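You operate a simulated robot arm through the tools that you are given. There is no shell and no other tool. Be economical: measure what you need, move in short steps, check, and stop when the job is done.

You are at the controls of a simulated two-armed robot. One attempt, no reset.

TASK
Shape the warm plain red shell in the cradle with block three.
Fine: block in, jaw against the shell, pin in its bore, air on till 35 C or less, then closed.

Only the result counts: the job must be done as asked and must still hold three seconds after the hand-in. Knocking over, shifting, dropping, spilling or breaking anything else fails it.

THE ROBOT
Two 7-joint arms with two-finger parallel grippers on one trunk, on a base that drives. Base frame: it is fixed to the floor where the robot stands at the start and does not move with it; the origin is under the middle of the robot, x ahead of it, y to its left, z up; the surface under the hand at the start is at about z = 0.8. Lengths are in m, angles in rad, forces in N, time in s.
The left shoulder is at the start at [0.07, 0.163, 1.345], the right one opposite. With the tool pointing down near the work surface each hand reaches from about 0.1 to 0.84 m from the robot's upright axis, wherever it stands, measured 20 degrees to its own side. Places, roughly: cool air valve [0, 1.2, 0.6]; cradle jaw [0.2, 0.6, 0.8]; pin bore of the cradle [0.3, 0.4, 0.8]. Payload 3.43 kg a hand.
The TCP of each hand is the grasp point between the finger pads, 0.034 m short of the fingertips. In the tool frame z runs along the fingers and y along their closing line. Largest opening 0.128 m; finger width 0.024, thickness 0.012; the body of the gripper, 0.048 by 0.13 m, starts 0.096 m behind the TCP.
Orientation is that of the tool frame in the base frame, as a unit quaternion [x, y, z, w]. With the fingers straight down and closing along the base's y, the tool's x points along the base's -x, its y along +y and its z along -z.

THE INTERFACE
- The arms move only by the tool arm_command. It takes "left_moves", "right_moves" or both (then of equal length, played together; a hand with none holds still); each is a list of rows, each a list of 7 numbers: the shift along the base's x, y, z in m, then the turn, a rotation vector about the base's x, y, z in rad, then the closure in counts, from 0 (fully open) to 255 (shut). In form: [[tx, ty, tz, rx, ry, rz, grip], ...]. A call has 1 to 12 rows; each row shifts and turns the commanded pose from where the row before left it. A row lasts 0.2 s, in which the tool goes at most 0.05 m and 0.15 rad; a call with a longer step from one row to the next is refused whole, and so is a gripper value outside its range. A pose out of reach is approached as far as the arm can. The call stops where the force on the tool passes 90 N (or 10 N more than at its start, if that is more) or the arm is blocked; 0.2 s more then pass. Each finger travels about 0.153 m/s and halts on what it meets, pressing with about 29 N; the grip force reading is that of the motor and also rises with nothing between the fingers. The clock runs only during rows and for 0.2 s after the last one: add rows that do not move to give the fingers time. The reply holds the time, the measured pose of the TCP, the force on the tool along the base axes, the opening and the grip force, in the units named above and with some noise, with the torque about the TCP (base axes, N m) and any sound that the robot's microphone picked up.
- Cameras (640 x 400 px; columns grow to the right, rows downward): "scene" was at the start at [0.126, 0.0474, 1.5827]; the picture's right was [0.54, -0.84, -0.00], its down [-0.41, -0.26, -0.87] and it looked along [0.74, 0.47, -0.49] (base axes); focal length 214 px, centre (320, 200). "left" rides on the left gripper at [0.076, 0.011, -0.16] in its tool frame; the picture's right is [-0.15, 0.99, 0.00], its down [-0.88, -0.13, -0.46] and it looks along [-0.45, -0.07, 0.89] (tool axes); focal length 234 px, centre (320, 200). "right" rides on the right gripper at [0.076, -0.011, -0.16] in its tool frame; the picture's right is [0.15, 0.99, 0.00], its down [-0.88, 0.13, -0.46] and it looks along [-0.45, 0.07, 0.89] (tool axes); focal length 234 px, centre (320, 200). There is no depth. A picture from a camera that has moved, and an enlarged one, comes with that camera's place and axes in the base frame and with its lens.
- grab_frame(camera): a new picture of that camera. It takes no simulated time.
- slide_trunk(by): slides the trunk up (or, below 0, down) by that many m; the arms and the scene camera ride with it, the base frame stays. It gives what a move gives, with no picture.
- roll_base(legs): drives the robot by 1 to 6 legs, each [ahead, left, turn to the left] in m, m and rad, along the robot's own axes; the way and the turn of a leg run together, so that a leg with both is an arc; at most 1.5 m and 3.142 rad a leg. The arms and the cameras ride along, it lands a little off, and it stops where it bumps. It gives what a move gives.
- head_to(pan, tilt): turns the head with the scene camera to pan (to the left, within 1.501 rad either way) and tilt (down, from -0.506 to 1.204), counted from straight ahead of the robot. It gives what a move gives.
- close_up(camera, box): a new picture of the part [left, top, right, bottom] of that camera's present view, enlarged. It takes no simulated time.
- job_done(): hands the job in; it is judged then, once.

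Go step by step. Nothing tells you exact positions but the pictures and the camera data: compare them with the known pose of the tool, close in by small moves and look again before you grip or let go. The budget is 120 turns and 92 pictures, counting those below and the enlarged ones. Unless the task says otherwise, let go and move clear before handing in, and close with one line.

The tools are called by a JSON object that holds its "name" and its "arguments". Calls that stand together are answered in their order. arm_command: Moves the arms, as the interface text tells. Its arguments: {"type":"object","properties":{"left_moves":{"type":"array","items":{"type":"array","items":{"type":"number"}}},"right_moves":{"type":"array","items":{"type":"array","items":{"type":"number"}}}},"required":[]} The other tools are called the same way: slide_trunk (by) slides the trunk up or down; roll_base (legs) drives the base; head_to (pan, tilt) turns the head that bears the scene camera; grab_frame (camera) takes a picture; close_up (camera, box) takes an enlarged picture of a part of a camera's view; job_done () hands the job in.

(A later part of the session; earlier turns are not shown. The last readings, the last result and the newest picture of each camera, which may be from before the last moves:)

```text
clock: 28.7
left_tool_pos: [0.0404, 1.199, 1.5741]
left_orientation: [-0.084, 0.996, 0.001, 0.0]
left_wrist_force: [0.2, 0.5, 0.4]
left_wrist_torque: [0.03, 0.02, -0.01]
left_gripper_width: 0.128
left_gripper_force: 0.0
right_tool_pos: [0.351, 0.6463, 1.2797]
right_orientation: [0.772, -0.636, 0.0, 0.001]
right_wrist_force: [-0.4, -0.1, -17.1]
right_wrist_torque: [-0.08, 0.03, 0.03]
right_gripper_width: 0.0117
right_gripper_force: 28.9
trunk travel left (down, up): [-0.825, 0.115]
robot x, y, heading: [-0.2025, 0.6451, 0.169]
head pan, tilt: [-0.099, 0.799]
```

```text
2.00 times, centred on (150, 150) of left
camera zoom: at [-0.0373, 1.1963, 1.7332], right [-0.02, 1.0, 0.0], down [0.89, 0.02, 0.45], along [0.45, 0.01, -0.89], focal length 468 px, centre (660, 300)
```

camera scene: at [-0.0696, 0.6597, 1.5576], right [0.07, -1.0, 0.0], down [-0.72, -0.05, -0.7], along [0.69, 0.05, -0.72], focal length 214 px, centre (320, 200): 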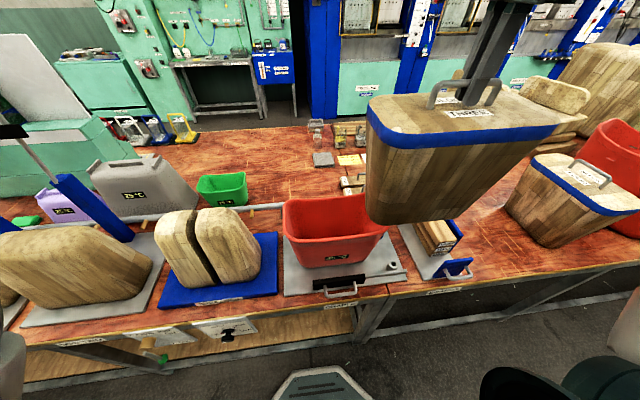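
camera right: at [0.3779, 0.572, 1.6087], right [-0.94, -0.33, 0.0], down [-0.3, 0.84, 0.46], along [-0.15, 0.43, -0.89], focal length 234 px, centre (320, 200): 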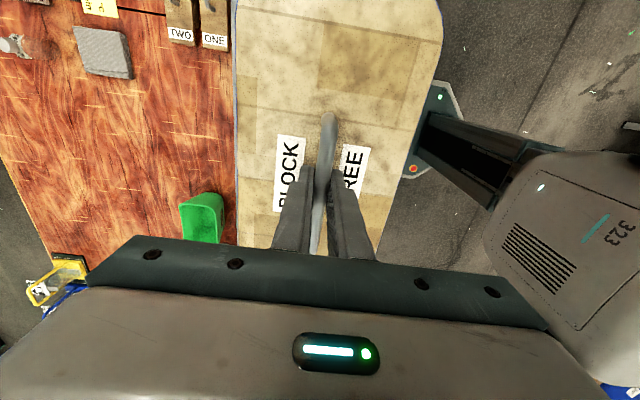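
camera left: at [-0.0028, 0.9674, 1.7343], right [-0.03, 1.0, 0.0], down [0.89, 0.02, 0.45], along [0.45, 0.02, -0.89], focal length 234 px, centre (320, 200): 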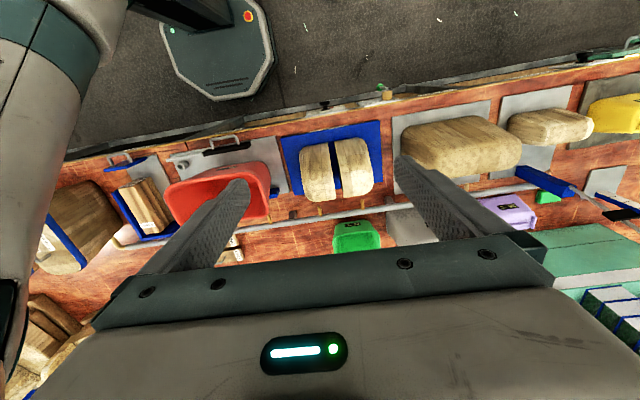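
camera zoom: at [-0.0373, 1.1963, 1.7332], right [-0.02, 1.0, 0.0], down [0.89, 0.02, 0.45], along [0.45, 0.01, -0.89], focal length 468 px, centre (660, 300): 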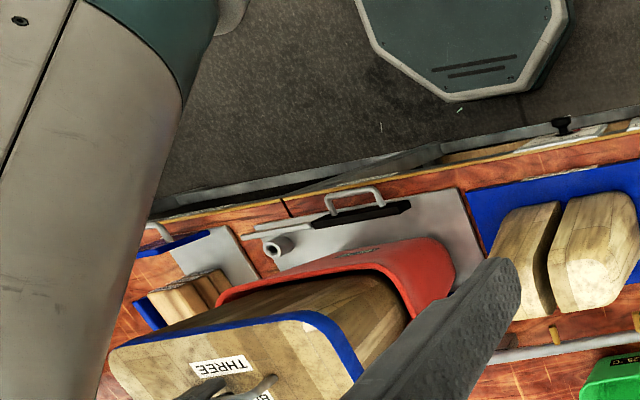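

The block is entering cleanly. Continuing down gently.

{"name": "arm_command", "arguments": {"right_moves": [[0, 0, -0.02, 0, 0, 0, 255], [0, 0, -0.02, 0, 0, 0, 255], [0, 0, -0.02, 0, 0, 0, 255], [0, 0, -0.015, 0, 0, 0, 255], [0, 0, 0, 0, 0, 0, 255]]}}

{"name": "close_up", "arguments": {"camera": "scene", "box": [240, 110, 400, 310]}}

```text
clock: 29.9
left_tool_pos: [0.0411, 1.1985, 1.5759]
left_orientation: [-0.085, 0.996, 0.001, -0.002]
left_wrist_force: [-0.2, 0.0, -1.0]
left_wrist_torque: [-0.02, -0.02, 0.03]
left_gripper_width: 0.128
left_gripper_force: 0.0
right_tool_pos: [0.3526, 0.6443, 1.2057]
right_orientation: [0.773, -0.635, -0.001, 0.001]
right_wrist_force: [0.2, -0.2, -17.2]
right_wrist_torque: [-0.13, -0.11, 0.0]
right_gripper_width: 0.0118
right_gripper_force: 28.7
trunk travel left (down, up): [-0.825, 0.115]
robot x, y, heading: [-0.1998, 0.6528, 0.169]
head pan, tilt: [-0.099, 0.799]
```

```text
2.00 times, centred on (320, 210) of scene
camera zoom: at [-0.0695, 0.6597, 1.5576], right [0.07, -1.0, 0.0], down [-0.72, -0.05, -0.7], along [0.69, 0.05, -0.72], focal length 429 px, centre (320, 180)
```

zoom: 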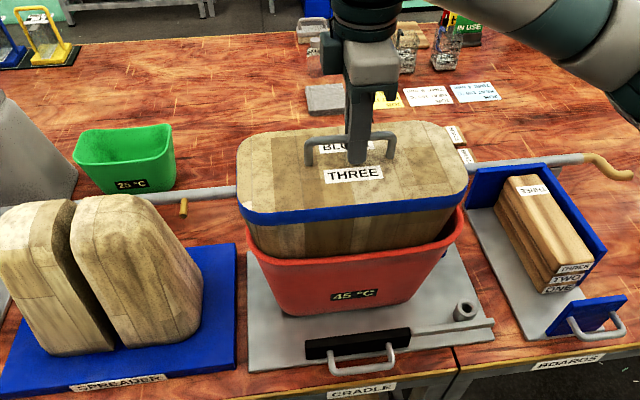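

{"name": "arm_command", "arguments": {"right_moves": [[0, -0.003, -0.015, 0, 0, 0, 255], [0, 0, -0.015, 0, 0, 0, 255], [0, 0, -0.012, 0, 0, 0, 255], [0, 0, -0.01, 0, 0, 0, 255], [0, 0, -0.008, 0, 0, 0, 255], [0, 0, 0, 0, 0, 0, 255]]}}

{"name": "close_up", "arguments": {"camera": "scene", "box": [240, 110, 400, 310]}}

```text
clock: 31.3
left_tool_pos: [0.0421, 1.1993, 1.5746]
left_orientation: [-0.085, 0.996, 0.001, -0.001]
left_wrist_force: [-1.2, -0.6, 0.0]
left_wrist_torque: [-0.01, 0.01, -0.01]
left_gripper_width: 0.1281
left_gripper_force: 0.1
right_tool_pos: [0.3527, 0.641, 1.1461]
right_orientation: [0.772, -0.636, 0.0, 0.002]
right_wrist_force: [1.1, 0.1, -16.7]
right_wrist_torque: [-0.19, -0.05, -0.02]
right_gripper_width: 0.0119
right_gripper_force: 28.9
trunk travel left (down, up): [-0.825, 0.115]
robot x, y, heading: [-0.1992, 0.6458, 0.168]
head pan, tilt: [-0.099, 0.799]
```

```text
2.00 times, centred on (320, 210) of scene
camera zoom: at [-0.0694, 0.6597, 1.5575], right [0.07, -1.0, 0.0], down [-0.72, -0.05, -0.7], along [0.69, 0.05, -0.72], focal length 429 px, centre (320, 180)
```

zoom: 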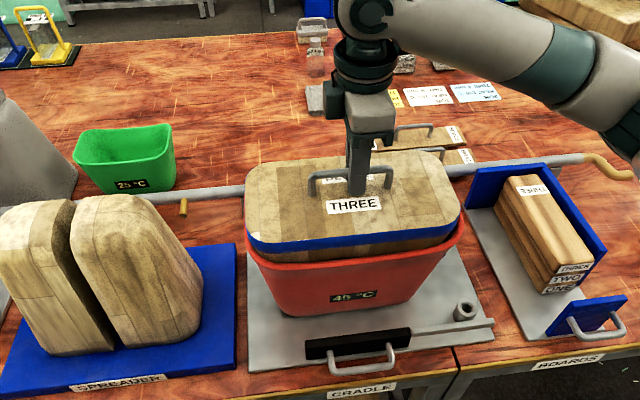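

{"name": "arm_command", "arguments": {"right_moves": [[0, 0, -0.008, 0, 0, 0, 255], [0, 0, -0.008, 0, 0, 0, 255], [0, 0, -0.006, 0, 0, 0, 255], [0, 0, 0, 0, 0, 0, 255]]}}

{"name": "close_up", "arguments": {"camera": "scene", "box": [240, 110, 400, 310]}}

```text
clock: 32.3
left_tool_pos: [0.038, 1.1967, 1.5757]
left_orientation: [-0.083, 0.997, 0.001, -0.001]
left_wrist_force: [-0.4, 0.1, -0.4]
left_wrist_torque: [-0.01, 0.03, 0.0]
left_gripper_width: 0.1282
left_gripper_force: 0.1
right_tool_pos: [0.3502, 0.6408, 1.126]
right_orientation: [0.772, -0.635, 0.0, -0.002]
right_wrist_force: [7.9, -7.0, 30.8]
right_wrist_torque: [0.07, 0.03, -0.1]
right_gripper_width: 0.0119
right_gripper_force: 29.3
trunk travel left (down, up): [-0.825, 0.115]
robot x, y, heading: [-0.2029, 0.6447, 0.171]
head pan, tilt: [-0.099, 0.799]
```

```text
2.00 times, centred on (320, 210) of scene
camera zoom: at [-0.0723, 0.6587, 1.5582], right [0.07, -1.0, 0.0], down [-0.71, -0.05, -0.7], along [0.7, 0.05, -0.72], focal length 429 px, centre (320, 180)
```

zoom: 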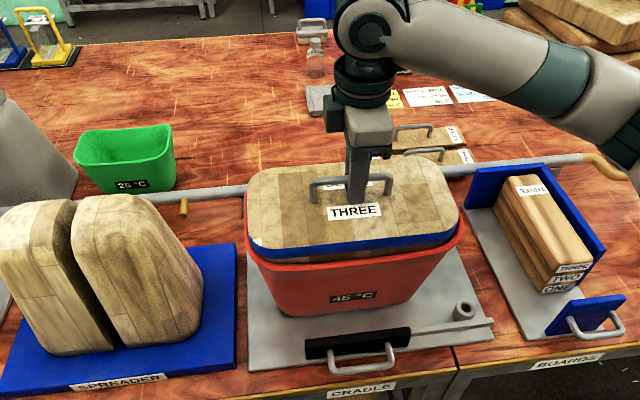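

The block bottomed out in the shell (≈47 N contact, bottom z≈0.814). Releasing and lifting clear.

{"name": "arm_command", "arguments": {"right_moves": [[0, 0, 0.004, 0, 0, 0, 255], [0, 0, 0, 0, 0, 0, 190], [0, 0, 0, 0, 0, 0, 170], [0, 0, 0.03, 0, 0, 0, 170], [0, 0, 0.04, 0, 0, 0, 170], [0, 0, 0.04, 0, 0, 0, 170], [0.02, -0.03, 0.03, 0, 0, 0, 170], [0.02, -0.04, 0.02, 0, 0, 0, 170], [0.02, -0.04, 0.02, 0, 0, 0, 170]]}}

{"name": "close_up", "arguments": {"camera": "scene", "box": [240, 150, 400, 310]}}

{"name": "grab_frame", "arguments": {"camera": "right"}}

```text
clock: 34.3
left_tool_pos: [0.0371, 1.1972, 1.5745]
left_orientation: [-0.085, 0.996, 0.002, 0.0]
left_wrist_force: [-0.6, -0.6, 0.3]
left_wrist_torque: [0.04, 0.02, -0.01]
left_gripper_width: 0.1277
left_gripper_force: 0.1
right_tool_pos: [0.4115, 0.5317, 1.3101]
right_orientation: [0.773, -0.635, -0.001, 0.001]
right_wrist_force: [0.2, 0.4, 0.6]
right_wrist_torque: [0.0, -0.02, 0.02]
right_gripper_width: 0.0426
right_gripper_force: 0.1
trunk travel left (down, up): [-0.825, 0.115]
robot x, y, heading: [-0.1988, 0.6454, 0.173]
head pan, tilt: [-0.099, 0.799]
```

```text
2.50 times, centred on (320, 230) of scene
camera zoom: at [-0.0721, 0.6582, 1.5578], right [0.07, -1.0, 0.0], down [-0.71, -0.05, -0.7], along [0.7, 0.05, -0.72], focal length 536 px, centre (320, 125)
```

zoom: 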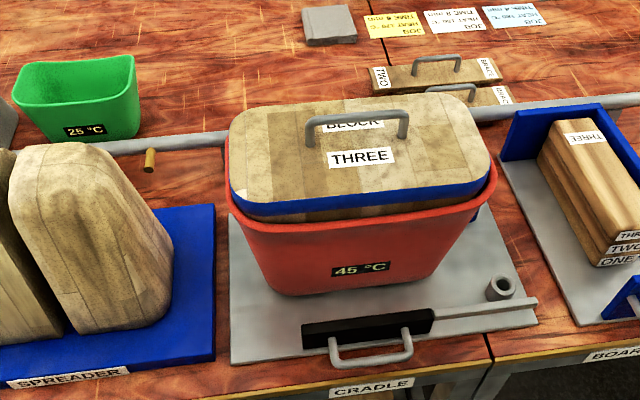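

```text
48 pictures are left
camera right: at [0.4374, 0.4588, 1.4699], right [-0.94, -0.34, 0.0], down [-0.3, 0.84, 0.46], along [-0.15, 0.43, -0.89], focal length 234 px, centre (320, 200)
```

right: 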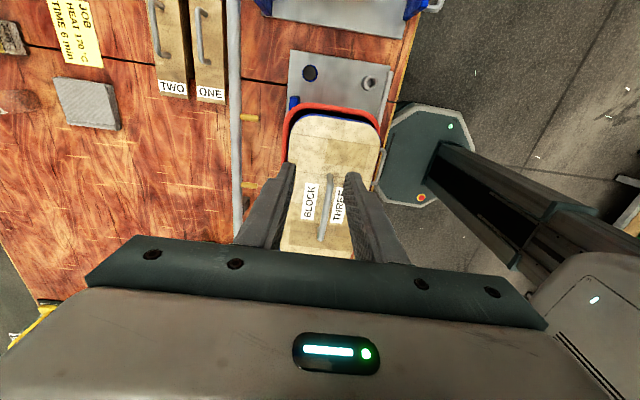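

Block seated. Now a close look at the jaw, bore and pin.

{"name": "close_up", "arguments": {"camera": "scene", "box": [300, 240, 400, 300]}}

{"name": "close_up", "arguments": {"camera": "right", "box": [270, 40, 410, 130]}}

```text
6.40 times, centred on (350, 270) of scene
camera zoom: at [-0.0721, 0.6582, 1.5578], right [0.07, -1.0, 0.0], down [-0.71, -0.05, -0.7], along [0.7, 0.05, -0.72], focal length 1373 px, centre (128, -248)
```

zoom: 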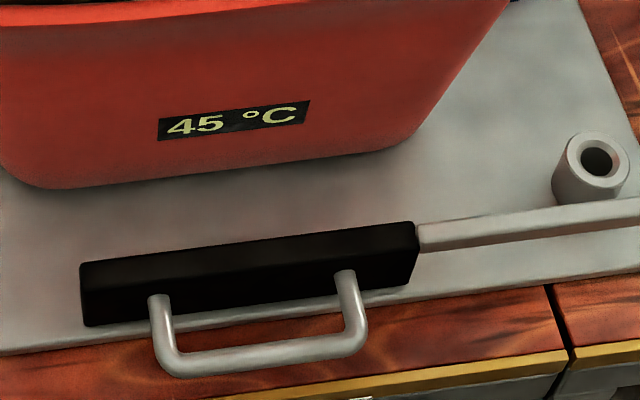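

```text
4.44 times, centred on (340, 85) of right
camera zoom: at [0.4374, 0.4588, 1.4699], right [-0.94, -0.34, 0.0], down [-0.3, 0.84, 0.46], along [-0.15, 0.43, -0.89], focal length 1041 px, centre (231, 711)
```

zoom: 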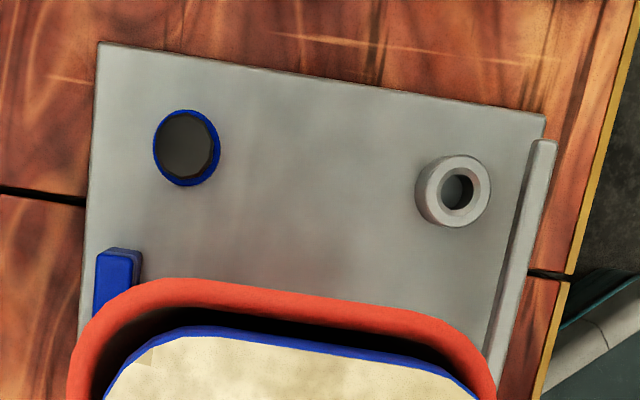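

Tail bar of the jaw passes over the boss; the pin (≈(0.466,0.453)) then goes in the bore (≈(0.325,0.42)). I'll shift the base back/right so the left hand can push the jaw with tilted closed fingers and the right can take the pin.

{"name": "roll_base", "arguments": {"legs": [[-0.1, -0.22, 0]]}}

{"name": "arm_command", "arguments": {"left_moves": [[0.02, -0.03, -0.03, 0.02, -0.118, 0, 255], [0.015, -0.035, -0.03, 0.022, -0.128, 0, 255], [0.015, -0.035, -0.03, 0.022, -0.128, 0, 255], [0.01, -0.035, -0.03, 0.022, -0.128, 0, 255], [0.01, -0.035, -0.03, 0.022, -0.128, 0, 255], [0.0, -0.035, -0.03, 0.022, -0.128, 0, 255], [0.0, -0.035, -0.035, 0, 0, 0, 255], [0.0, -0.035, -0.035, 0, 0, 0, 255], [0.0, -0.03, -0.035, 0, 0, 0, 255], [0.0, -0.02, -0.04, 0, 0, 0, 255]]}}

{"name": "grab_frame", "arguments": {"camera": "scene"}}

```text
clock: 36.0
left_tool_pos: [-0.0206, 0.9647, 1.5725]
left_orientation: [-0.084, 0.997, 0.0, -0.001]
left_wrist_force: [0.2, 0.4, 0.6]
left_wrist_torque: [-0.03, 0.01, 0.01]
left_gripper_width: 0.1278
left_gripper_force: 0.0
right_tool_pos: [0.3518, 0.299, 1.3104]
right_orientation: [0.772, -0.635, 0.001, 0.002]
right_wrist_force: [-0.2, 0.4, 0.1]
right_wrist_torque: [-0.02, 0.03, -0.02]
right_gripper_width: 0.0426
right_gripper_force: 0.0
trunk travel left (down, up): [-0.825, 0.115]
robot x, y, heading: [-0.2602, 0.4109, 0.171]
head pan, tilt: [-0.099, 0.799]
```

```text
clock: 38.2
left_tool_pos: [0.0472, 0.8385, 1.4215]
left_orientation: [-0.076, 0.924, 0.033, 0.374]
left_wrist_force: [0.0, 0.2, 0.1]
left_wrist_torque: [-0.01, 0.01, 0.02]
left_gripper_width: 0.0
left_gripper_force: 28.7
left hand out of reach, approached as far as the arm can: row 4, 5, 6, 7, 8, 9, 10
right_tool_pos: [0.3522, 0.2972, 1.3086]
right_orientation: [0.772, -0.635, 0.0, 0.001]
right_wrist_force: [-0.3, 0.5, 0.2]
right_wrist_torque: [0.01, 0.0, 0.0]
right_gripper_width: 0.0427
right_gripper_force: 0.1
trunk travel left (down, up): [-0.825, 0.115]
robot x, y, heading: [-0.259, 0.413, 0.164]
head pan, tilt: [-0.099, 0.799]
```

```text
45 pictures are left
camera scene: at [-0.1311, 0.4239, 1.5577], right [0.07, -1.0, 0.0], down [-0.72, -0.05, -0.7], along [0.69, 0.05, -0.72], focal length 214 px, centre (320, 200)
```

scene: 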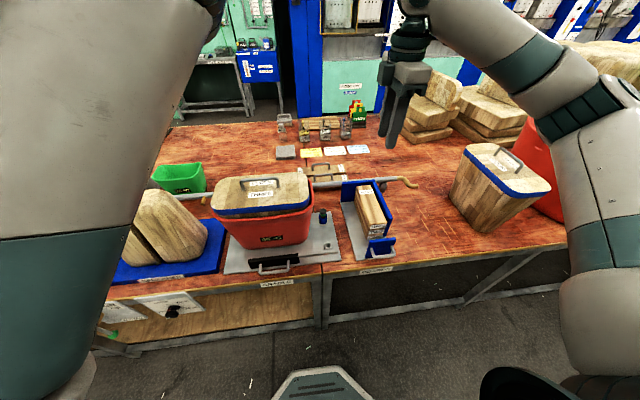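

The left arm got stuck close to the shoulder; move it forward and down.

{"name": "arm_command", "arguments": {"left_moves": [[0.04, 0, -0.02, 0, 0, 0, 255], [0.04, 0, -0.03, 0, 0, 0, 255], [0.02, 0, -0.04, 0, 0, 0, 255], [0, 0, -0.03, 0, 0, 0, 255]]}}

```text
clock: 39.2
left_tool_pos: [0.1372, 0.8843, 1.2984]
left_orientation: [-0.078, 0.924, 0.031, 0.372]
left_wrist_force: [0.6, 0.0, -0.4]
left_wrist_torque: [-0.02, -0.02, -0.03]
left_gripper_width: 0.0
left_gripper_force: 28.9
left hand out of reach, approached as far as the arm can: row 1, 2, 3, 4
right_tool_pos: [0.351, 0.2973, 1.3106]
right_orientation: [0.773, -0.635, 0.0, 0.001]
right_wrist_force: [0.2, 1.0, 0.5]
right_wrist_torque: [-0.02, 0.01, -0.01]
right_gripper_width: 0.0428
right_gripper_force: 0.1
trunk travel left (down, up): [-0.825, 0.115]
robot x, y, heading: [-0.2607, 0.4103, 0.168]
head pan, tilt: [-0.099, 0.799]
```

{"name": "arm_command", "arguments": {"left_moves": [[0.02, 0, -0.045, 0, 0, 0, 255], [0.02, 0, -0.045, 0, 0, 0, 255], [0, 0, -0.05, 0, 0, 0, 255], [0, 0, -0.05, 0, 0, 0, 255], [0, 0, 0, 0, 0, 0, 255]]}}

{"name": "grab_frame", "arguments": {"camera": "scene"}}

```text
clock: 40.5
left_tool_pos: [0.1665, 0.9024, 1.1119]
left_orientation: [-0.079, 0.924, 0.033, 0.374]
left_wrist_force: [-1.1, -0.2, -0.4]
left_wrist_torque: [0.01, -0.03, 0.02]
left_gripper_width: 0.0002
left_gripper_force: 29.3
left hand out of reach, approached as far as the arm can: row 1, 2
right_tool_pos: [0.3514, 0.297, 1.311]
right_orientation: [0.772, -0.635, 0.0, 0.001]
right_wrist_force: [-0.1, -0.5, -0.2]
right_wrist_torque: [0.01, 0.0, -0.01]
right_gripper_width: 0.0427
right_gripper_force: 0.1
trunk travel left (down, up): [-0.825, 0.115]
robot x, y, heading: [-0.261, 0.4128, 0.167]
head pan, tilt: [-0.099, 0.799]
```

```text
44 pictures are left
camera scene: at [-0.1321, 0.4241, 1.5578], right [0.07, -1.0, 0.0], down [-0.72, -0.05, -0.7], along [0.7, 0.05, -0.72], focal length 214 px, centre (320, 200)
```

scene: 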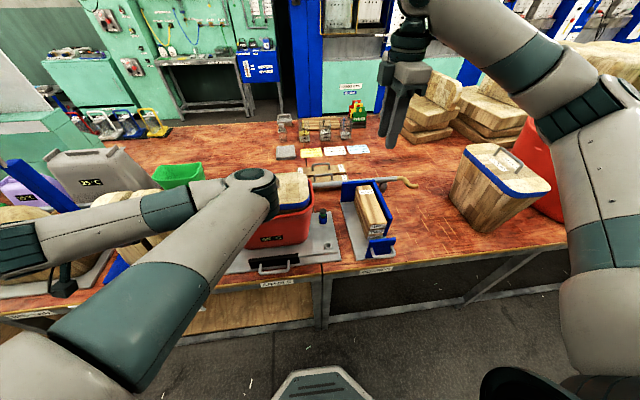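

The left arm folded awkwardly; I'll retract it and instead use the right hand, already turned so it can straddle the jaw's tail bar beside the shell.

{"name": "arm_command", "arguments": {"left_moves": [[-0.01, 0.02, 0.045, 0, 0, 0, 255], [-0.012, 0.02, 0.045, -0.022, 0.128, 0, 255], [-0.012, 0.02, 0.045, -0.022, 0.128, 0, 255], [-0.012, 0.02, 0.045, -0.022, 0.128, 0, 255], [-0.012, 0.02, 0.045, -0.022, 0.128, 0, 255], [-0.012, 0.02, 0.045, -0.022, 0.128, 0, 255], [-0.01, 0.02, 0.045, -0.02, 0.118, 0, 255], [0, 0.02, 0.045, 0, 0, 0, 255]], "right_moves": [[-0.008, 0.02, -0.03, 0, 0, 0, 170], [-0.008, 0.02, -0.03, 0, 0, 0, 170], [-0.008, 0.02, -0.03, 0, 0, 0, 170], [-0.008, 0.02, -0.03, 0, 0, 0, 170], [-0.008, 0.02, -0.03, 0, 0, 0, 170], [-0.008, 0.02, -0.03, 0, 0, 0, 170], [-0.008, 0.02, -0.03, 0, 0, 0, 170], [-0.008, 0.02, -0.03, 0, 0, 0, 170]]}}

{"name": "grab_frame", "arguments": {"camera": "scene"}}

{"name": "grab_frame", "arguments": {"camera": "right"}}

```text
refused: row 1 steps farther than a row can; nothing moved
```

```text
43 pictures are left
camera scene: at [-0.1321, 0.4241, 1.5578], right [0.07, -1.0, 0.0], down [-0.72, -0.05, -0.7], along [0.7, 0.05, -0.72], focal length 214 px, centre (320, 200)
```

scene: 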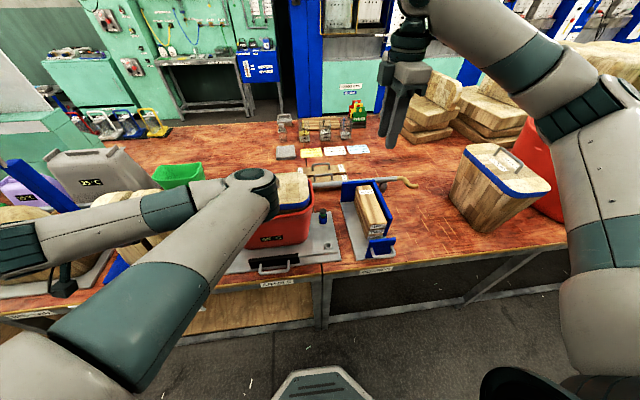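

```text
42 pictures are left
camera right: at [0.3769, 0.2245, 1.4698], right [-0.94, -0.33, 0.0], down [-0.3, 0.84, 0.45], along [-0.15, 0.43, -0.89], focal length 234 px, centre (320, 200)
```

right: 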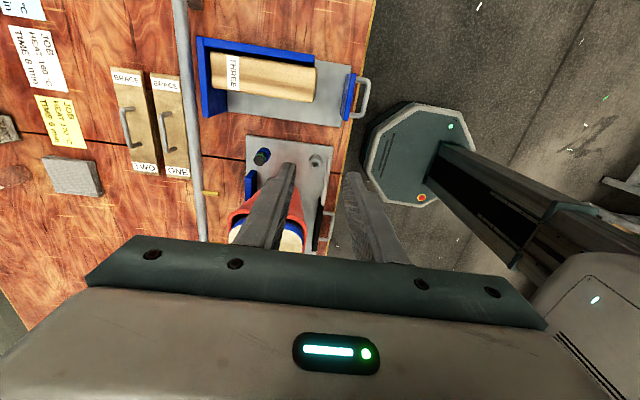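

{"name": "arm_command", "arguments": {"left_moves": [[-0.01, 0.02, 0.042, 0, 0, 0, 255], [-0.012, 0.02, 0.042, -0.022, 0.128, 0, 255], [-0.012, 0.02, 0.042, -0.022, 0.128, 0, 255], [-0.012, 0.02, 0.042, -0.022, 0.128, 0, 255], [-0.012, 0.02, 0.042, -0.022, 0.128, 0, 255], [-0.012, 0.02, 0.042, -0.022, 0.128, 0, 255], [-0.01, 0.02, 0.042, -0.02, 0.118, 0, 255], [0, 0.02, 0.042, 0, 0, 0, 255]], "right_moves": [[-0.008, 0.02, -0.03, 0, 0, 0, 170], [-0.008, 0.02, -0.03, 0, 0, 0, 170], [-0.008, 0.02, -0.03, 0, 0, 0, 170], [-0.008, 0.02, -0.03, 0, 0, 0, 170], [-0.008, 0.02, -0.03, 0, 0, 0, 170], [-0.008, 0.02, -0.03, 0, 0, 0, 170], [-0.008, 0.02, -0.03, 0, 0, 0, 170], [-0.008, 0.02, -0.03, 0, 0, 0, 170]]}}

{"name": "grab_frame", "arguments": {"camera": "scene"}}

{"name": "grab_frame", "arguments": {"camera": "right"}}

```text
clock: 42.2
left_tool_pos: [0.0844, 1.0626, 1.4477]
left_orientation: [-0.084, 0.996, 0.0, -0.001]
left_wrist_force: [-0.6, -0.7, 0.5]
left_wrist_torque: [-0.02, -0.03, -0.04]
left_gripper_width: 0.0
left_gripper_force: 29.1
right_tool_pos: [0.2848, 0.4576, 1.0711]
right_orientation: [0.772, -0.636, 0.001, 0.0]
right_wrist_force: [0.7, -0.5, 0.3]
right_wrist_torque: [0.0, -0.01, -0.05]
right_gripper_width: 0.0423
right_gripper_force: 0.0
trunk travel left (down, up): [-0.825, 0.115]
robot x, y, heading: [-0.2579, 0.4121, 0.164]
head pan, tilt: [-0.099, 0.799]
```

```text
41 pictures are left
camera scene: at [-0.1338, 0.4248, 1.5579], right [0.07, -1.0, 0.0], down [-0.71, -0.05, -0.7], along [0.7, 0.05, -0.72], focal length 214 px, centre (320, 200)
```

scene: 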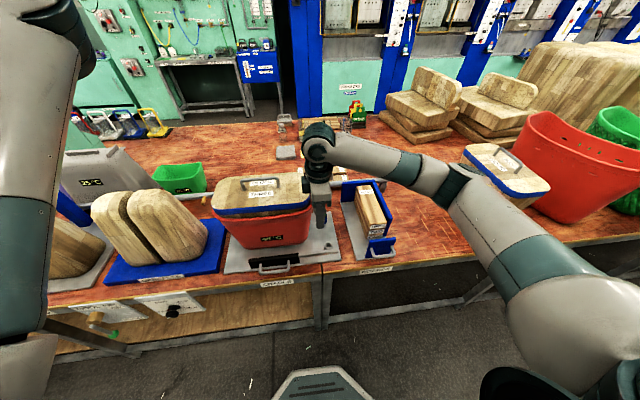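

```text
40 pictures are left
camera right: at [0.3103, 0.3849, 1.2294], right [-0.94, -0.33, 0.0], down [-0.3, 0.84, 0.45], along [-0.15, 0.43, -0.89], focal length 234 px, centre (320, 200)
```

right: 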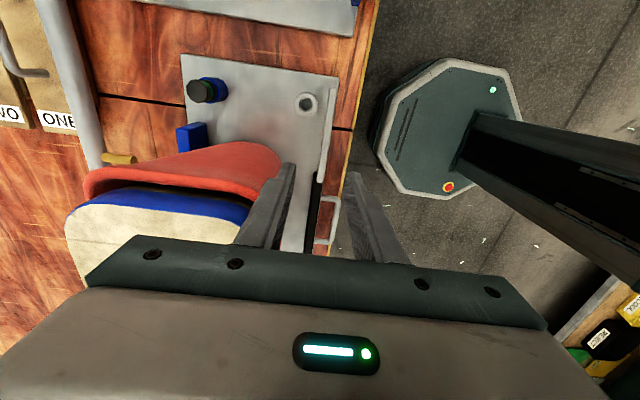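

Tail bar is around x≈0.273 at y≈0.45. I'll lean the hand's top to the right, away from the shell rim, go lower and look again.

{"name": "arm_command", "arguments": {"right_moves": [[-0.004, -0.003, -0.03, 0.1, 0.017, 0, 170], [-0.004, -0.003, -0.03, 0.1, 0.017, 0, 170], [-0.003, -0.004, -0.03, 0.1, 0.017, 0, 170], [0, 0, -0.02, 0, 0, 0, 170], [0, 0, -0.02, 0, 0, 0, 170], [0, 0, 0, 0, 0, 0, 170]]}}

{"name": "grab_frame", "arguments": {"camera": "right"}}

{"name": "close_up", "arguments": {"camera": "scene", "box": [220, 160, 360, 290]}}

```text
clock: 43.6
left_tool_pos: [0.0862, 1.0604, 1.4473]
left_orientation: [-0.084, 0.996, 0.0, 0.0]
left_wrist_force: [0.0, -0.1, 0.7]
left_wrist_torque: [-0.03, 0.01, 0.01]
left_gripper_width: 0.0
left_gripper_force: 28.7
right_tool_pos: [0.2784, 0.4453, 0.9397]
right_orientation: [0.763, -0.629, -0.114, -0.099]
right_wrist_force: [-0.2, -1.2, 0.5]
right_wrist_torque: [0.0, -0.03, 0.01]
right_gripper_width: 0.0424
right_gripper_force: 0.0
trunk travel left (down, up): [-0.825, 0.115]
robot x, y, heading: [-0.2638, 0.4104, 0.167]
head pan, tilt: [-0.099, 0.799]
```

```text
39 pictures are left
camera right: at [0.3106, 0.329, 1.0698], right [-0.94, -0.33, -0.05], down [-0.27, 0.67, 0.7], along [-0.19, 0.67, -0.72], focal length 234 px, centre (320, 200)
```

right: 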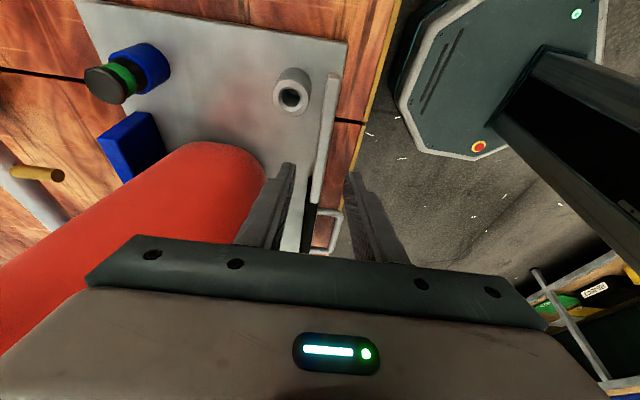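

```text
3.08 times, centred on (290, 225) of scene
camera zoom: at [-0.1319, 0.4236, 1.5577], right [0.07, -1.0, 0.0], down [-0.72, -0.05, -0.7], along [0.7, 0.05, -0.72], focal length 660 px, centre (412, 123)
```

zoom: 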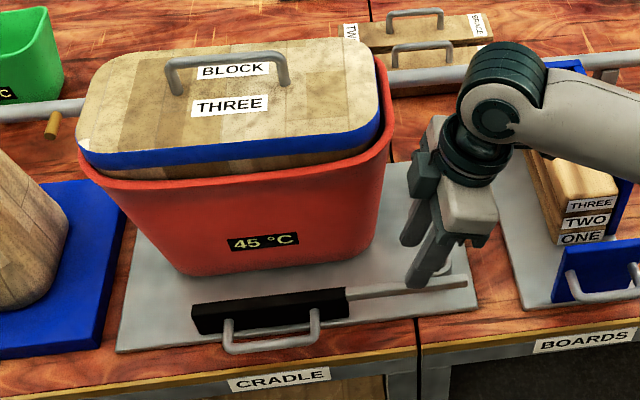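

The fingers straddle the tail nicely, clear of the boss and the shell. Descending.

{"name": "arm_command", "arguments": {"right_moves": [[0, 0, -0.025, 0, 0, 0, 170], [0, 0, -0.025, 0, 0, 0, 170], [0, 0, -0.02, 0, 0, 0, 170], [0, 0, -0.014, 0, 0, 0, 170], [0, 0, 0, 0, 0, 0, 170]]}}

{"name": "grab_frame", "arguments": {"camera": "right"}}

{"name": "close_up", "arguments": {"camera": "scene", "box": [270, 190, 350, 290]}}

```text
clock: 44.9
left_tool_pos: [0.0871, 1.0606, 1.4469]
left_orientation: [-0.084, 0.996, 0.002, 0.001]
left_wrist_force: [-0.4, -0.3, 0.3]
left_wrist_torque: [-0.02, 0.0, -0.01]
left_gripper_width: 0.0
left_gripper_force: 28.9
right_tool_pos: [0.2759, 0.447, 0.8555]
right_orientation: [0.763, -0.628, -0.115, -0.099]
right_wrist_force: [-0.4, -0.4, -0.4]
right_wrist_torque: [-0.01, -0.01, -0.01]
right_gripper_width: 0.0424
right_gripper_force: 0.1
trunk travel left (down, up): [-0.825, 0.115]
robot x, y, heading: [-0.2598, 0.4095, 0.171]
head pan, tilt: [-0.099, 0.799]
```

```text
37 pictures are left
camera right: at [0.309, 0.3296, 0.9857], right [-0.94, -0.33, -0.05], down [-0.27, 0.67, 0.7], along [-0.19, 0.67, -0.72], focal length 234 px, centre (320, 200)
```

right: 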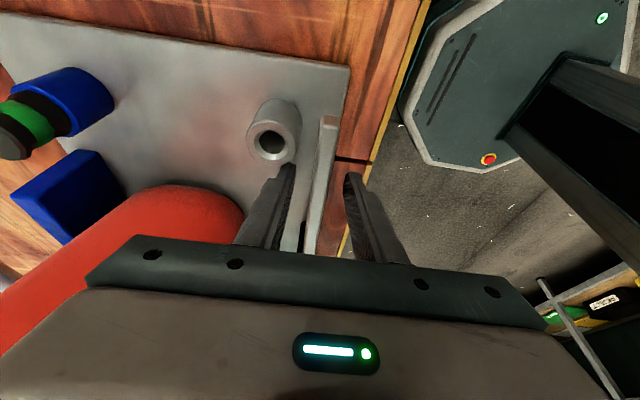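

```text
4.00 times, centred on (310, 240) of scene
camera zoom: at [-0.1319, 0.4239, 1.5577], right [0.07, -1.0, 0.0], down [-0.72, -0.05, -0.7], along [0.7, 0.05, -0.72], focal length 858 px, centre (360, 40)
```

zoom: 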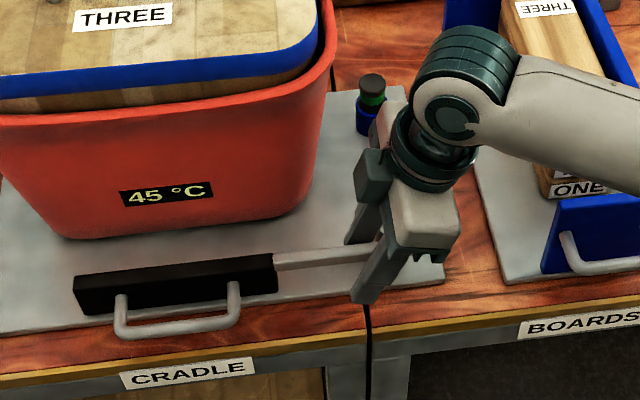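

Closing on the tail.

{"name": "arm_command", "arguments": {"right_moves": [[0, 0, 0, 0, 0, 0, 255], [0, 0, 0, 0, 0, 0, 255], [0, 0, 0, 0, 0, 0, 255], [0.0098, 0.0017, 0, 0, 0, 0, 255], [0.0098, 0.0017, 0, 0, 0, 0, 255], [0, 0, 0, 0, 0, 0, 255]]}}

{"name": "close_up", "arguments": {"camera": "scene", "box": [230, 190, 350, 290]}}

{"name": "close_up", "arguments": {"camera": "right", "box": [200, 60, 400, 260]}}

```text
clock: 46.2
left_tool_pos: [0.0864, 1.0603, 1.4463]
left_orientation: [-0.084, 0.997, 0.001, -0.001]
left_wrist_force: [-0.2, -1.1, -0.1]
left_wrist_torque: [0.02, 0.01, 0.0]
left_gripper_width: 0.0
left_gripper_force: 29.2
right_tool_pos: [0.2955, 0.4501, 0.8567]
right_orientation: [0.764, -0.628, -0.114, -0.098]
right_wrist_force: [-2.5, 2.1, -6.6]
right_wrist_torque: [0.28, 0.24, 1.16]
right_gripper_width: 0.0118
right_gripper_force: 45.0
trunk travel left (down, up): [-0.825, 0.115]
robot x, y, heading: [-0.2617, 0.4105, 0.168]
head pan, tilt: [-0.099, 0.799]
```

```text
4.00 times, centred on (290, 240) of scene
camera zoom: at [-0.1318, 0.4244, 1.5576], right [0.07, -1.0, 0.0], down [-0.72, -0.05, -0.7], along [0.7, 0.05, -0.72], focal length 858 px, centre (440, 40)
```

zoom: 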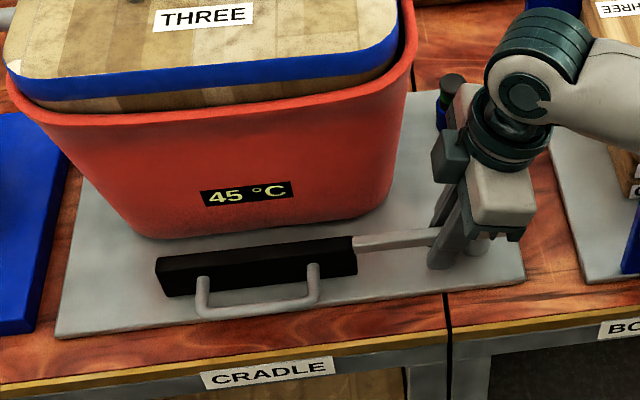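

```text
2.00 times, centred on (300, 160) of right
camera zoom: at [0.3282, 0.3337, 0.9859], right [-0.94, -0.33, -0.05], down [-0.27, 0.67, 0.7], along [-0.19, 0.67, -0.72], focal length 468 px, centre (360, 280)
```

zoom: 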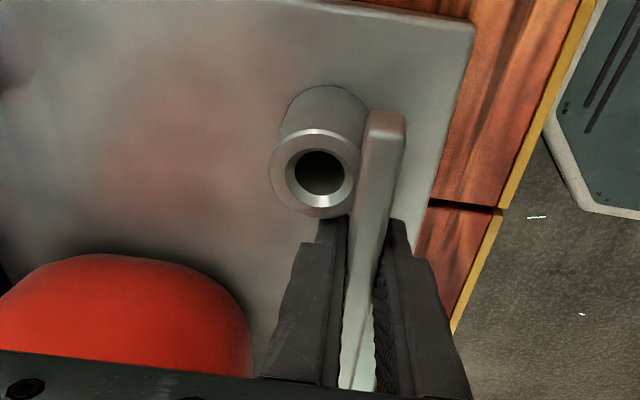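

The jaw slides with the hand. Pushing on in small steps while watching force.

{"name": "arm_command", "arguments": {"right_moves": [[0.0059, 0.001, 0, 0, 0, 0, 255], [0.0059, 0.001, 0, 0, 0, 0, 255], [0, 0, 0, 0, 0, 0, 255]]}}

{"name": "close_up", "arguments": {"camera": "right", "box": [200, 60, 400, 260]}}

```text
clock: 47.0
left_tool_pos: [0.0867, 1.0624, 1.4465]
left_orientation: [-0.084, 0.997, 0.0, -0.001]
left_wrist_force: [0.1, -0.3, 0.2]
left_wrist_torque: [0.02, 0.01, 0.0]
left_gripper_width: 0.0
left_gripper_force: 28.5
right_tool_pos: [0.3078, 0.4513, 0.8565]
right_orientation: [0.764, -0.628, -0.114, -0.097]
right_wrist_force: [-4.9, 5.7, -11.8]
right_wrist_torque: [-0.12, 0.09, 1.17]
right_gripper_width: 0.0122
right_gripper_force: 44.8
trunk travel left (down, up): [-0.825, 0.115]
robot x, y, heading: [-0.2584, 0.4109, 0.17]
head pan, tilt: [-0.099, 0.799]
```

```text
2.00 times, centred on (300, 160) of right
camera zoom: at [0.341, 0.3363, 0.9859], right [-0.94, -0.33, -0.05], down [-0.27, 0.67, 0.7], along [-0.2, 0.67, -0.72], focal length 468 px, centre (360, 280)
```

zoom: 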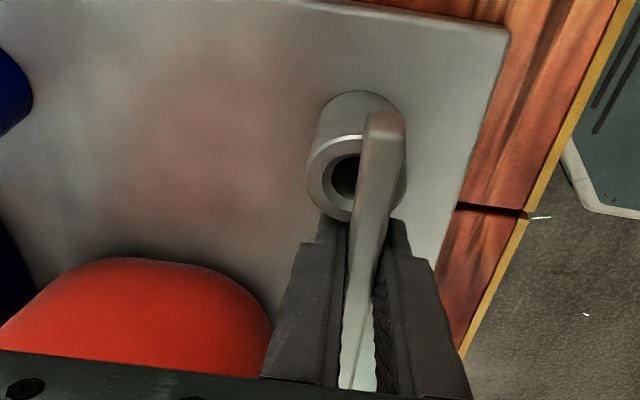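

The tail passes over the boss as expected. Continuing until contact with the shell.

{"name": "arm_command", "arguments": {"right_moves": [[0.0059, 0.001, 0, 0, 0, 0, 255], [0.0059, 0.001, 0, 0, 0, 0, 255], [0.004, 0.0007, 0, 0, 0, 0, 255], [0, 0, 0, 0, 0, 0, 255]]}}

{"name": "close_up", "arguments": {"camera": "right", "box": [200, 60, 400, 260]}}

{"name": "close_up", "arguments": {"camera": "scene", "box": [230, 190, 350, 290]}}

```text
clock: 48.0
left_tool_pos: [0.0864, 1.0611, 1.4459]
left_orientation: [-0.084, 0.996, 0.0, -0.001]
left_wrist_force: [0.2, -1.2, -0.2]
left_wrist_torque: [0.0, 0.0, 0.02]
left_gripper_width: 0.0
left_gripper_force: 28.8
right_tool_pos: [0.3228, 0.4545, 0.8557]
right_orientation: [0.764, -0.628, -0.114, -0.097]
right_wrist_force: [-6.7, 8.6, -9.5]
right_wrist_torque: [0.06, 0.25, 1.16]
right_gripper_width: 0.0116
right_gripper_force: 45.3
trunk travel left (down, up): [-0.825, 0.115]
robot x, y, heading: [-0.2624, 0.4124, 0.167]
head pan, tilt: [-0.099, 0.799]
```

```text
2.00 times, centred on (300, 160) of right
camera zoom: at [0.3566, 0.3394, 0.9859], right [-0.94, -0.33, -0.05], down [-0.27, 0.67, 0.7], along [-0.2, 0.67, -0.72], focal length 468 px, centre (360, 280)
```

zoom: 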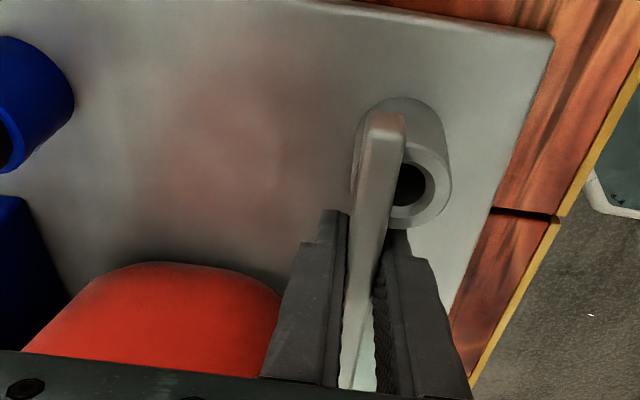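

```text
4.00 times, centred on (290, 240) of scene
camera zoom: at [-0.1316, 0.4254, 1.5577], right [0.07, -1.0, 0.0], down [-0.72, -0.05, -0.7], along [0.7, 0.05, -0.72], focal length 858 px, centre (440, 40)
```

zoom: 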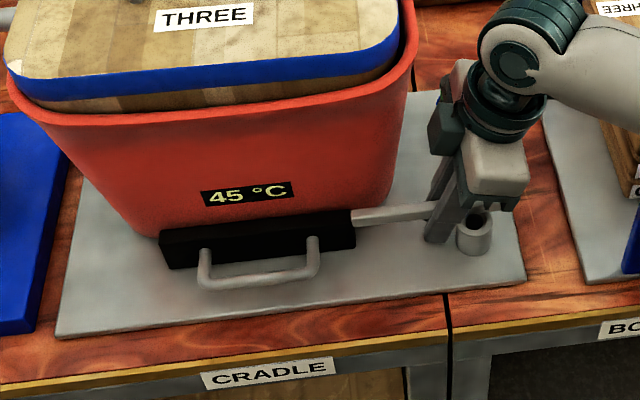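

Almost against the shell. A few more millimetres until force rises.

{"name": "arm_command", "arguments": {"right_moves": [[0.003, 0.0005, 0, 0, 0, 0, 255], [0.003, 0.0005, 0, 0, 0, 0, 255], [0, 0, 0, 0, 0, 0, 255]]}}

```text
clock: 48.9
left_tool_pos: [0.0866, 1.0628, 1.4483]
left_orientation: [-0.084, 0.996, 0.0, -0.001]
left_wrist_force: [0.1, 0.2, -0.5]
left_wrist_torque: [0.04, -0.02, 0.0]
left_gripper_width: 0.0001
left_gripper_force: 28.5
right_tool_pos: [0.3297, 0.457, 0.8563]
right_orientation: [0.764, -0.628, -0.115, -0.097]
right_wrist_force: [-8.5, 9.0, -11.2]
right_wrist_torque: [0.05, 0.19, 1.16]
right_gripper_width: 0.0118
right_gripper_force: 44.8
trunk travel left (down, up): [-0.825, 0.115]
robot x, y, heading: [-0.2642, 0.4106, 0.168]
head pan, tilt: [-0.099, 0.799]
```

{"name": "arm_command", "arguments": {"right_moves": [[0.003, 0.0003, 0, 0, 0, 0, 255], [0.003, 0.0003, 0, 0, 0, 0, 255], [0, 0, 0, 0, 0, 0, 255]]}}

{"name": "close_up", "arguments": {"camera": "scene", "box": [230, 190, 350, 290]}}

{"name": "close_up", "arguments": {"camera": "right", "box": [200, 60, 400, 260]}}

```text
clock: 49.6
left_tool_pos: [0.0864, 1.0629, 1.4458]
left_orientation: [-0.084, 0.996, 0.0, 0.0]
left_wrist_force: [0.7, 0.1, -0.5]
left_wrist_torque: [0.04, 0.0, 0.01]
left_gripper_width: 0.0
left_gripper_force: 29.3
right_tool_pos: [0.336, 0.458, 0.8565]
right_orientation: [0.763, -0.628, -0.115, -0.098]
right_wrist_force: [-11.8, 12.4, -12.2]
right_wrist_torque: [0.11, 0.17, 1.12]
right_gripper_width: 0.0122
right_gripper_force: 45.3
trunk travel left (down, up): [-0.825, 0.115]
robot x, y, heading: [-0.2589, 0.4131, 0.168]
head pan, tilt: [-0.099, 0.799]
```

```text
4.00 times, centred on (290, 240) of scene
camera zoom: at [-0.1322, 0.4262, 1.5577], right [0.07, -1.0, 0.0], down [-0.72, -0.05, -0.7], along [0.7, 0.05, -0.72], focal length 858 px, centre (440, 40)
```

zoom: 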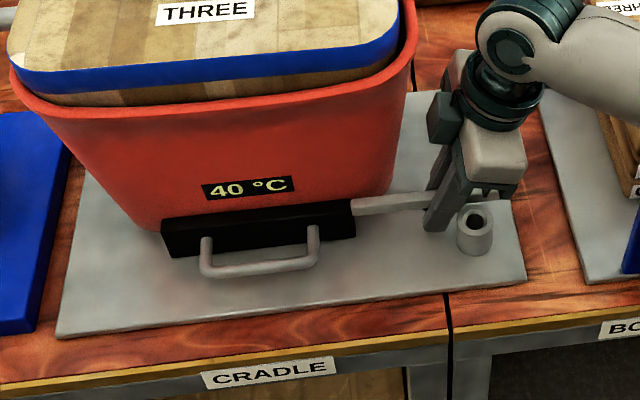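

```text
2.00 times, centred on (300, 160) of right
camera zoom: at [0.3684, 0.3419, 0.986], right [-0.94, -0.33, -0.05], down [-0.27, 0.67, 0.7], along [-0.2, 0.67, -0.72], focal length 468 px, centre (360, 280)
```

zoom: 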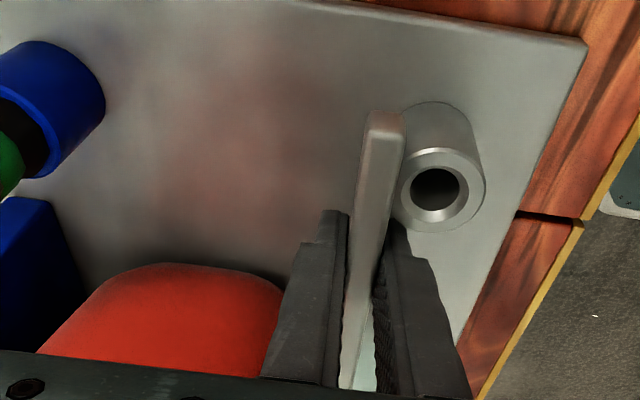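

The jaw touches and the shell is sliding back toward its blue stops; pushing slightly more until firm.

{"name": "arm_command", "arguments": {"right_moves": [[0.003, 0.0003, 0, 0, 0, 0, 255], [0.003, 0.0003, 0, 0, 0, 0, 255], [0, 0, 0, 0, 0, 0, 255]]}}

{"name": "close_up", "arguments": {"camera": "scene", "box": [230, 190, 350, 290]}}

```text
clock: 50.5
left_tool_pos: [0.0863, 1.0639, 1.4463]
left_orientation: [-0.083, 0.997, -0.001, -0.001]
left_wrist_force: [-0.5, 0.2, -0.6]
left_wrist_torque: [-0.02, 0.03, -0.04]
left_gripper_width: 0.0001
left_gripper_force: 29.0
right_tool_pos: [0.3411, 0.4598, 0.8569]
right_orientation: [0.764, -0.628, -0.115, -0.098]
right_wrist_force: [-12.9, 15.7, -13.9]
right_wrist_torque: [0.14, 0.19, 1.2]
right_gripper_width: 0.0119
right_gripper_force: 44.4
trunk travel left (down, up): [-0.825, 0.115]
robot x, y, heading: [-0.2665, 0.4111, 0.169]
head pan, tilt: [-0.099, 0.799]
```

```text
4.00 times, centred on (290, 240) of scene
camera zoom: at [-0.1321, 0.4267, 1.5577], right [0.07, -1.0, 0.0], down [-0.72, -0.05, -0.7], along [0.7, 0.05, -0.72], focal length 858 px, centre (440, 40)
```

zoom: 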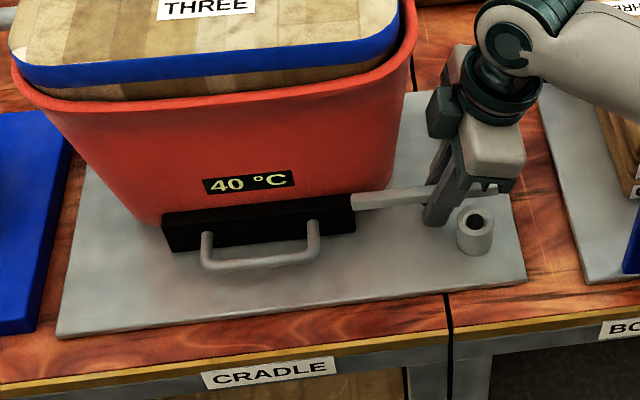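

The shell slides along with the jaw; I need to see how far the blue rear stop is. Using the left camera.

{"name": "close_up", "arguments": {"camera": "left", "box": [130, 130, 290, 270]}}

{"name": "grab_frame", "arguments": {"camera": "right"}}

```text
2.86 times, centred on (210, 200) of left
camera zoom: at [0.0086, 1.0614, 1.6051], right [-0.02, 1.0, 0.0], down [0.89, 0.02, 0.45], along [0.45, 0.01, -0.89], focal length 669 px, centre (634, 200)
```

zoom: 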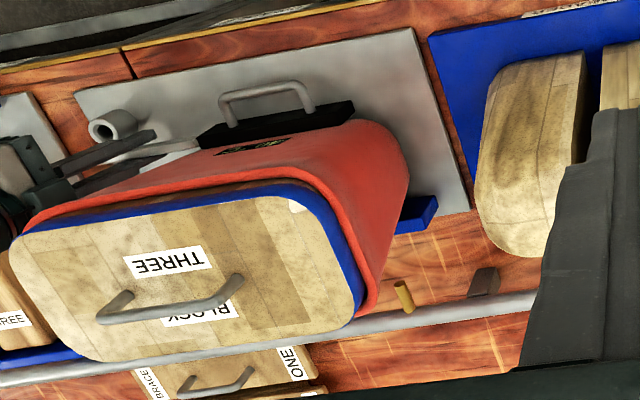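

```text
26 pictures are left
camera right: at [0.3743, 0.3431, 0.986], right [-0.94, -0.33, -0.05], down [-0.27, 0.67, 0.7], along [-0.2, 0.67, -0.72], focal length 234 px, centre (320, 200)
```

right: 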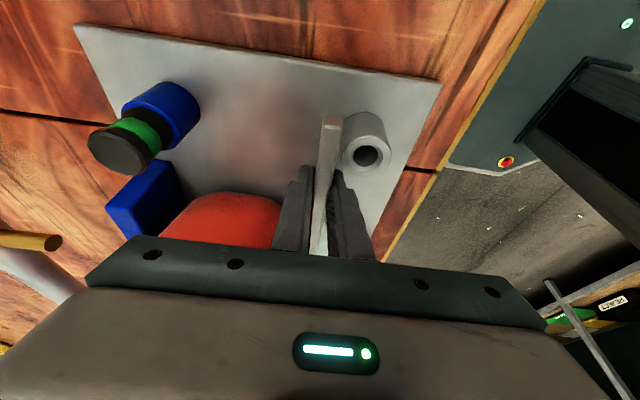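

The shell rear is right at the blue stop. One more small push to feel for it.

{"name": "arm_command", "arguments": {"right_moves": [[0.003, 0.0003, 0, 0, 0, 0, 255], [0.003, 0.0003, 0, 0, 0, 0, 255], [0, 0, 0, 0, 0, 0, 255]]}}

```text
clock: 51.2
left_tool_pos: [0.0829, 1.0623, 1.4461]
left_orientation: [-0.083, 0.997, 0.0, 0.001]
left_wrist_force: [-0.3, 1.0, -0.3]
left_wrist_torque: [0.02, 0.01, 0.0]
left_gripper_width: 0.0
left_gripper_force: 28.8
right_tool_pos: [0.3432, 0.459, 0.8566]
right_orientation: [0.764, -0.627, -0.115, -0.097]
right_wrist_force: [-34.5, 14.5, -16.1]
right_wrist_torque: [-0.67, -0.12, 0.81]
right_gripper_width: 0.0119
right_gripper_force: 44.5
trunk travel left (down, up): [-0.825, 0.115]
robot x, y, heading: [-0.2598, 0.4083, 0.17]
head pan, tilt: [-0.099, 0.799]
```

Force jumped to 35 N: shell is now clamped against the stop, and the bore is uncovered behind the tail. I'll let go, rise and move over the pin at about (0.465, 0.453, top 0.874).

{"name": "arm_command", "arguments": {"right_moves": [[0, 0, 0, 0, 0, 0, 170], [0, 0, 0, 0, 0, 0, 170], [0, 0, 0.03, 0, 0, 0, 135], [0, 0, 0.04, 0, 0, 0, 135], [0, -0.01, 0.05, 0, 0, 0, 135], [0.03, -0.003, 0.02, 0, 0, 0, 135], [0.035, 0, 0, 0, 0, 0, 135], [0.035, 0, -0.01, 0, 0, 0, 135], [0.02, 0, -0.01, 0, 0, 0, 135], [0, 0, 0, 0, 0, 0, 135]]}}

{"name": "grab_frame", "arguments": {"camera": "right"}}

{"name": "close_up", "arguments": {"camera": "scene", "box": [230, 180, 370, 290]}}

```text
refused: row 5 steps farther than a row can; nothing moved
```

```text
25 pictures are left
camera right: at [0.3763, 0.3436, 0.986], right [-0.94, -0.33, -0.04], down [-0.27, 0.67, 0.7], along [-0.2, 0.67, -0.72], focal length 234 px, centre (320, 200)
```

right: 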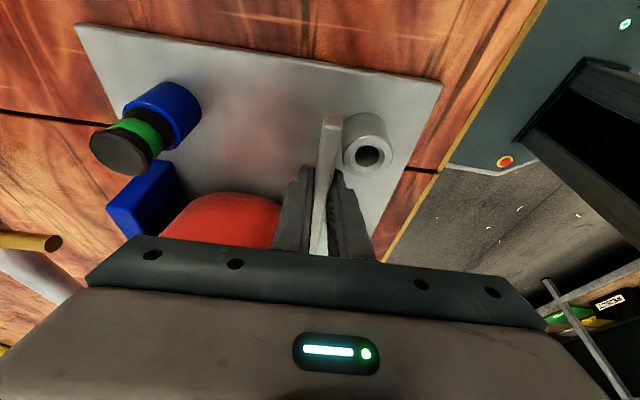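

```text
3.64 times, centred on (300, 235) of scene
camera zoom: at [-0.1358, 0.4264, 1.558], right [0.07, -1.0, 0.0], down [-0.71, -0.05, -0.7], along [0.7, 0.05, -0.72], focal length 780 px, centre (393, 73)
```

zoom: 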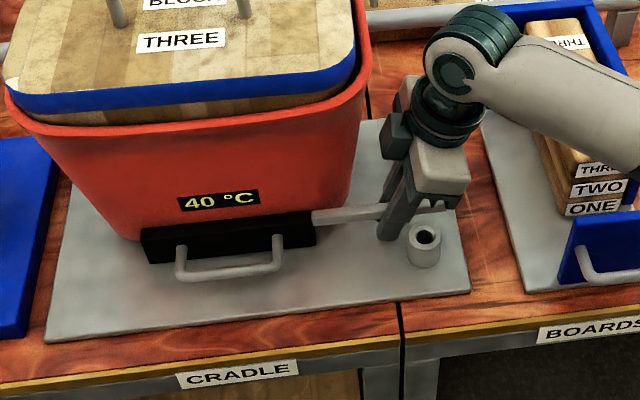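

{"name": "arm_command", "arguments": {"right_moves": [[0, 0, 0, 0, 0, 0, 170], [0, 0, 0, 0, 0, 0, 170], [0, 0, 0.03, 0, 0, 0, 135], [0, 0, 0.04, 0, 0, 0, 135], [0, -0.01, 0.045, 0, 0, 0, 135], [0.03, -0.003, 0.02, 0, 0, 0, 135], [0.035, 0, 0, 0, 0, 0, 135], [0.035, 0, -0.01, 0, 0, 0, 135], [0.02, 0, -0.01, 0, 0, 0, 135], [0, 0, 0, 0, 0, 0, 135]]}}

{"name": "grab_frame", "arguments": {"camera": "right"}}

```text
clock: 53.5
left_tool_pos: [0.0868, 1.0597, 1.4478]
left_orientation: [-0.084, 0.996, 0.0, 0.0]
left_wrist_force: [-1.2, 0.2, -0.4]
left_wrist_torque: [-0.01, 0.02, -0.01]
left_gripper_width: 0.0
left_gripper_force: 29.4
right_tool_pos: [0.4669, 0.4457, 0.972]
right_orientation: [0.763, -0.628, -0.114, -0.099]
right_wrist_force: [0.7, -0.3, -0.6]
right_wrist_torque: [0.04, 0.01, 0.0]
right_gripper_width: 0.0601
right_gripper_force: 0.1
trunk travel left (down, up): [-0.825, 0.115]
robot x, y, heading: [-0.2633, 0.4122, 0.168]
head pan, tilt: [-0.099, 0.799]
```

```text
23 pictures are left
camera right: at [0.5001, 0.3285, 1.1018], right [-0.94, -0.33, -0.05], down [-0.27, 0.67, 0.7], along [-0.19, 0.67, -0.72], focal length 234 px, centre (320, 200)
```

right: 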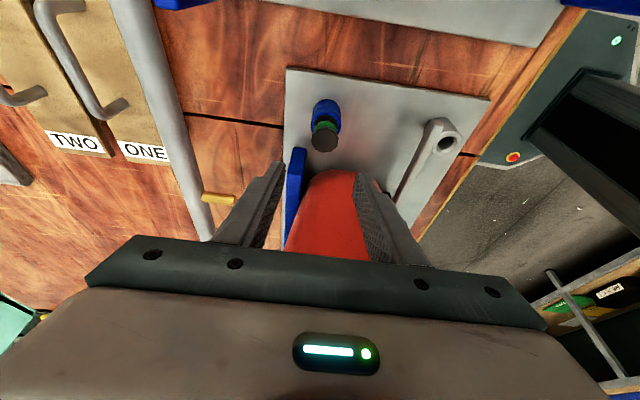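

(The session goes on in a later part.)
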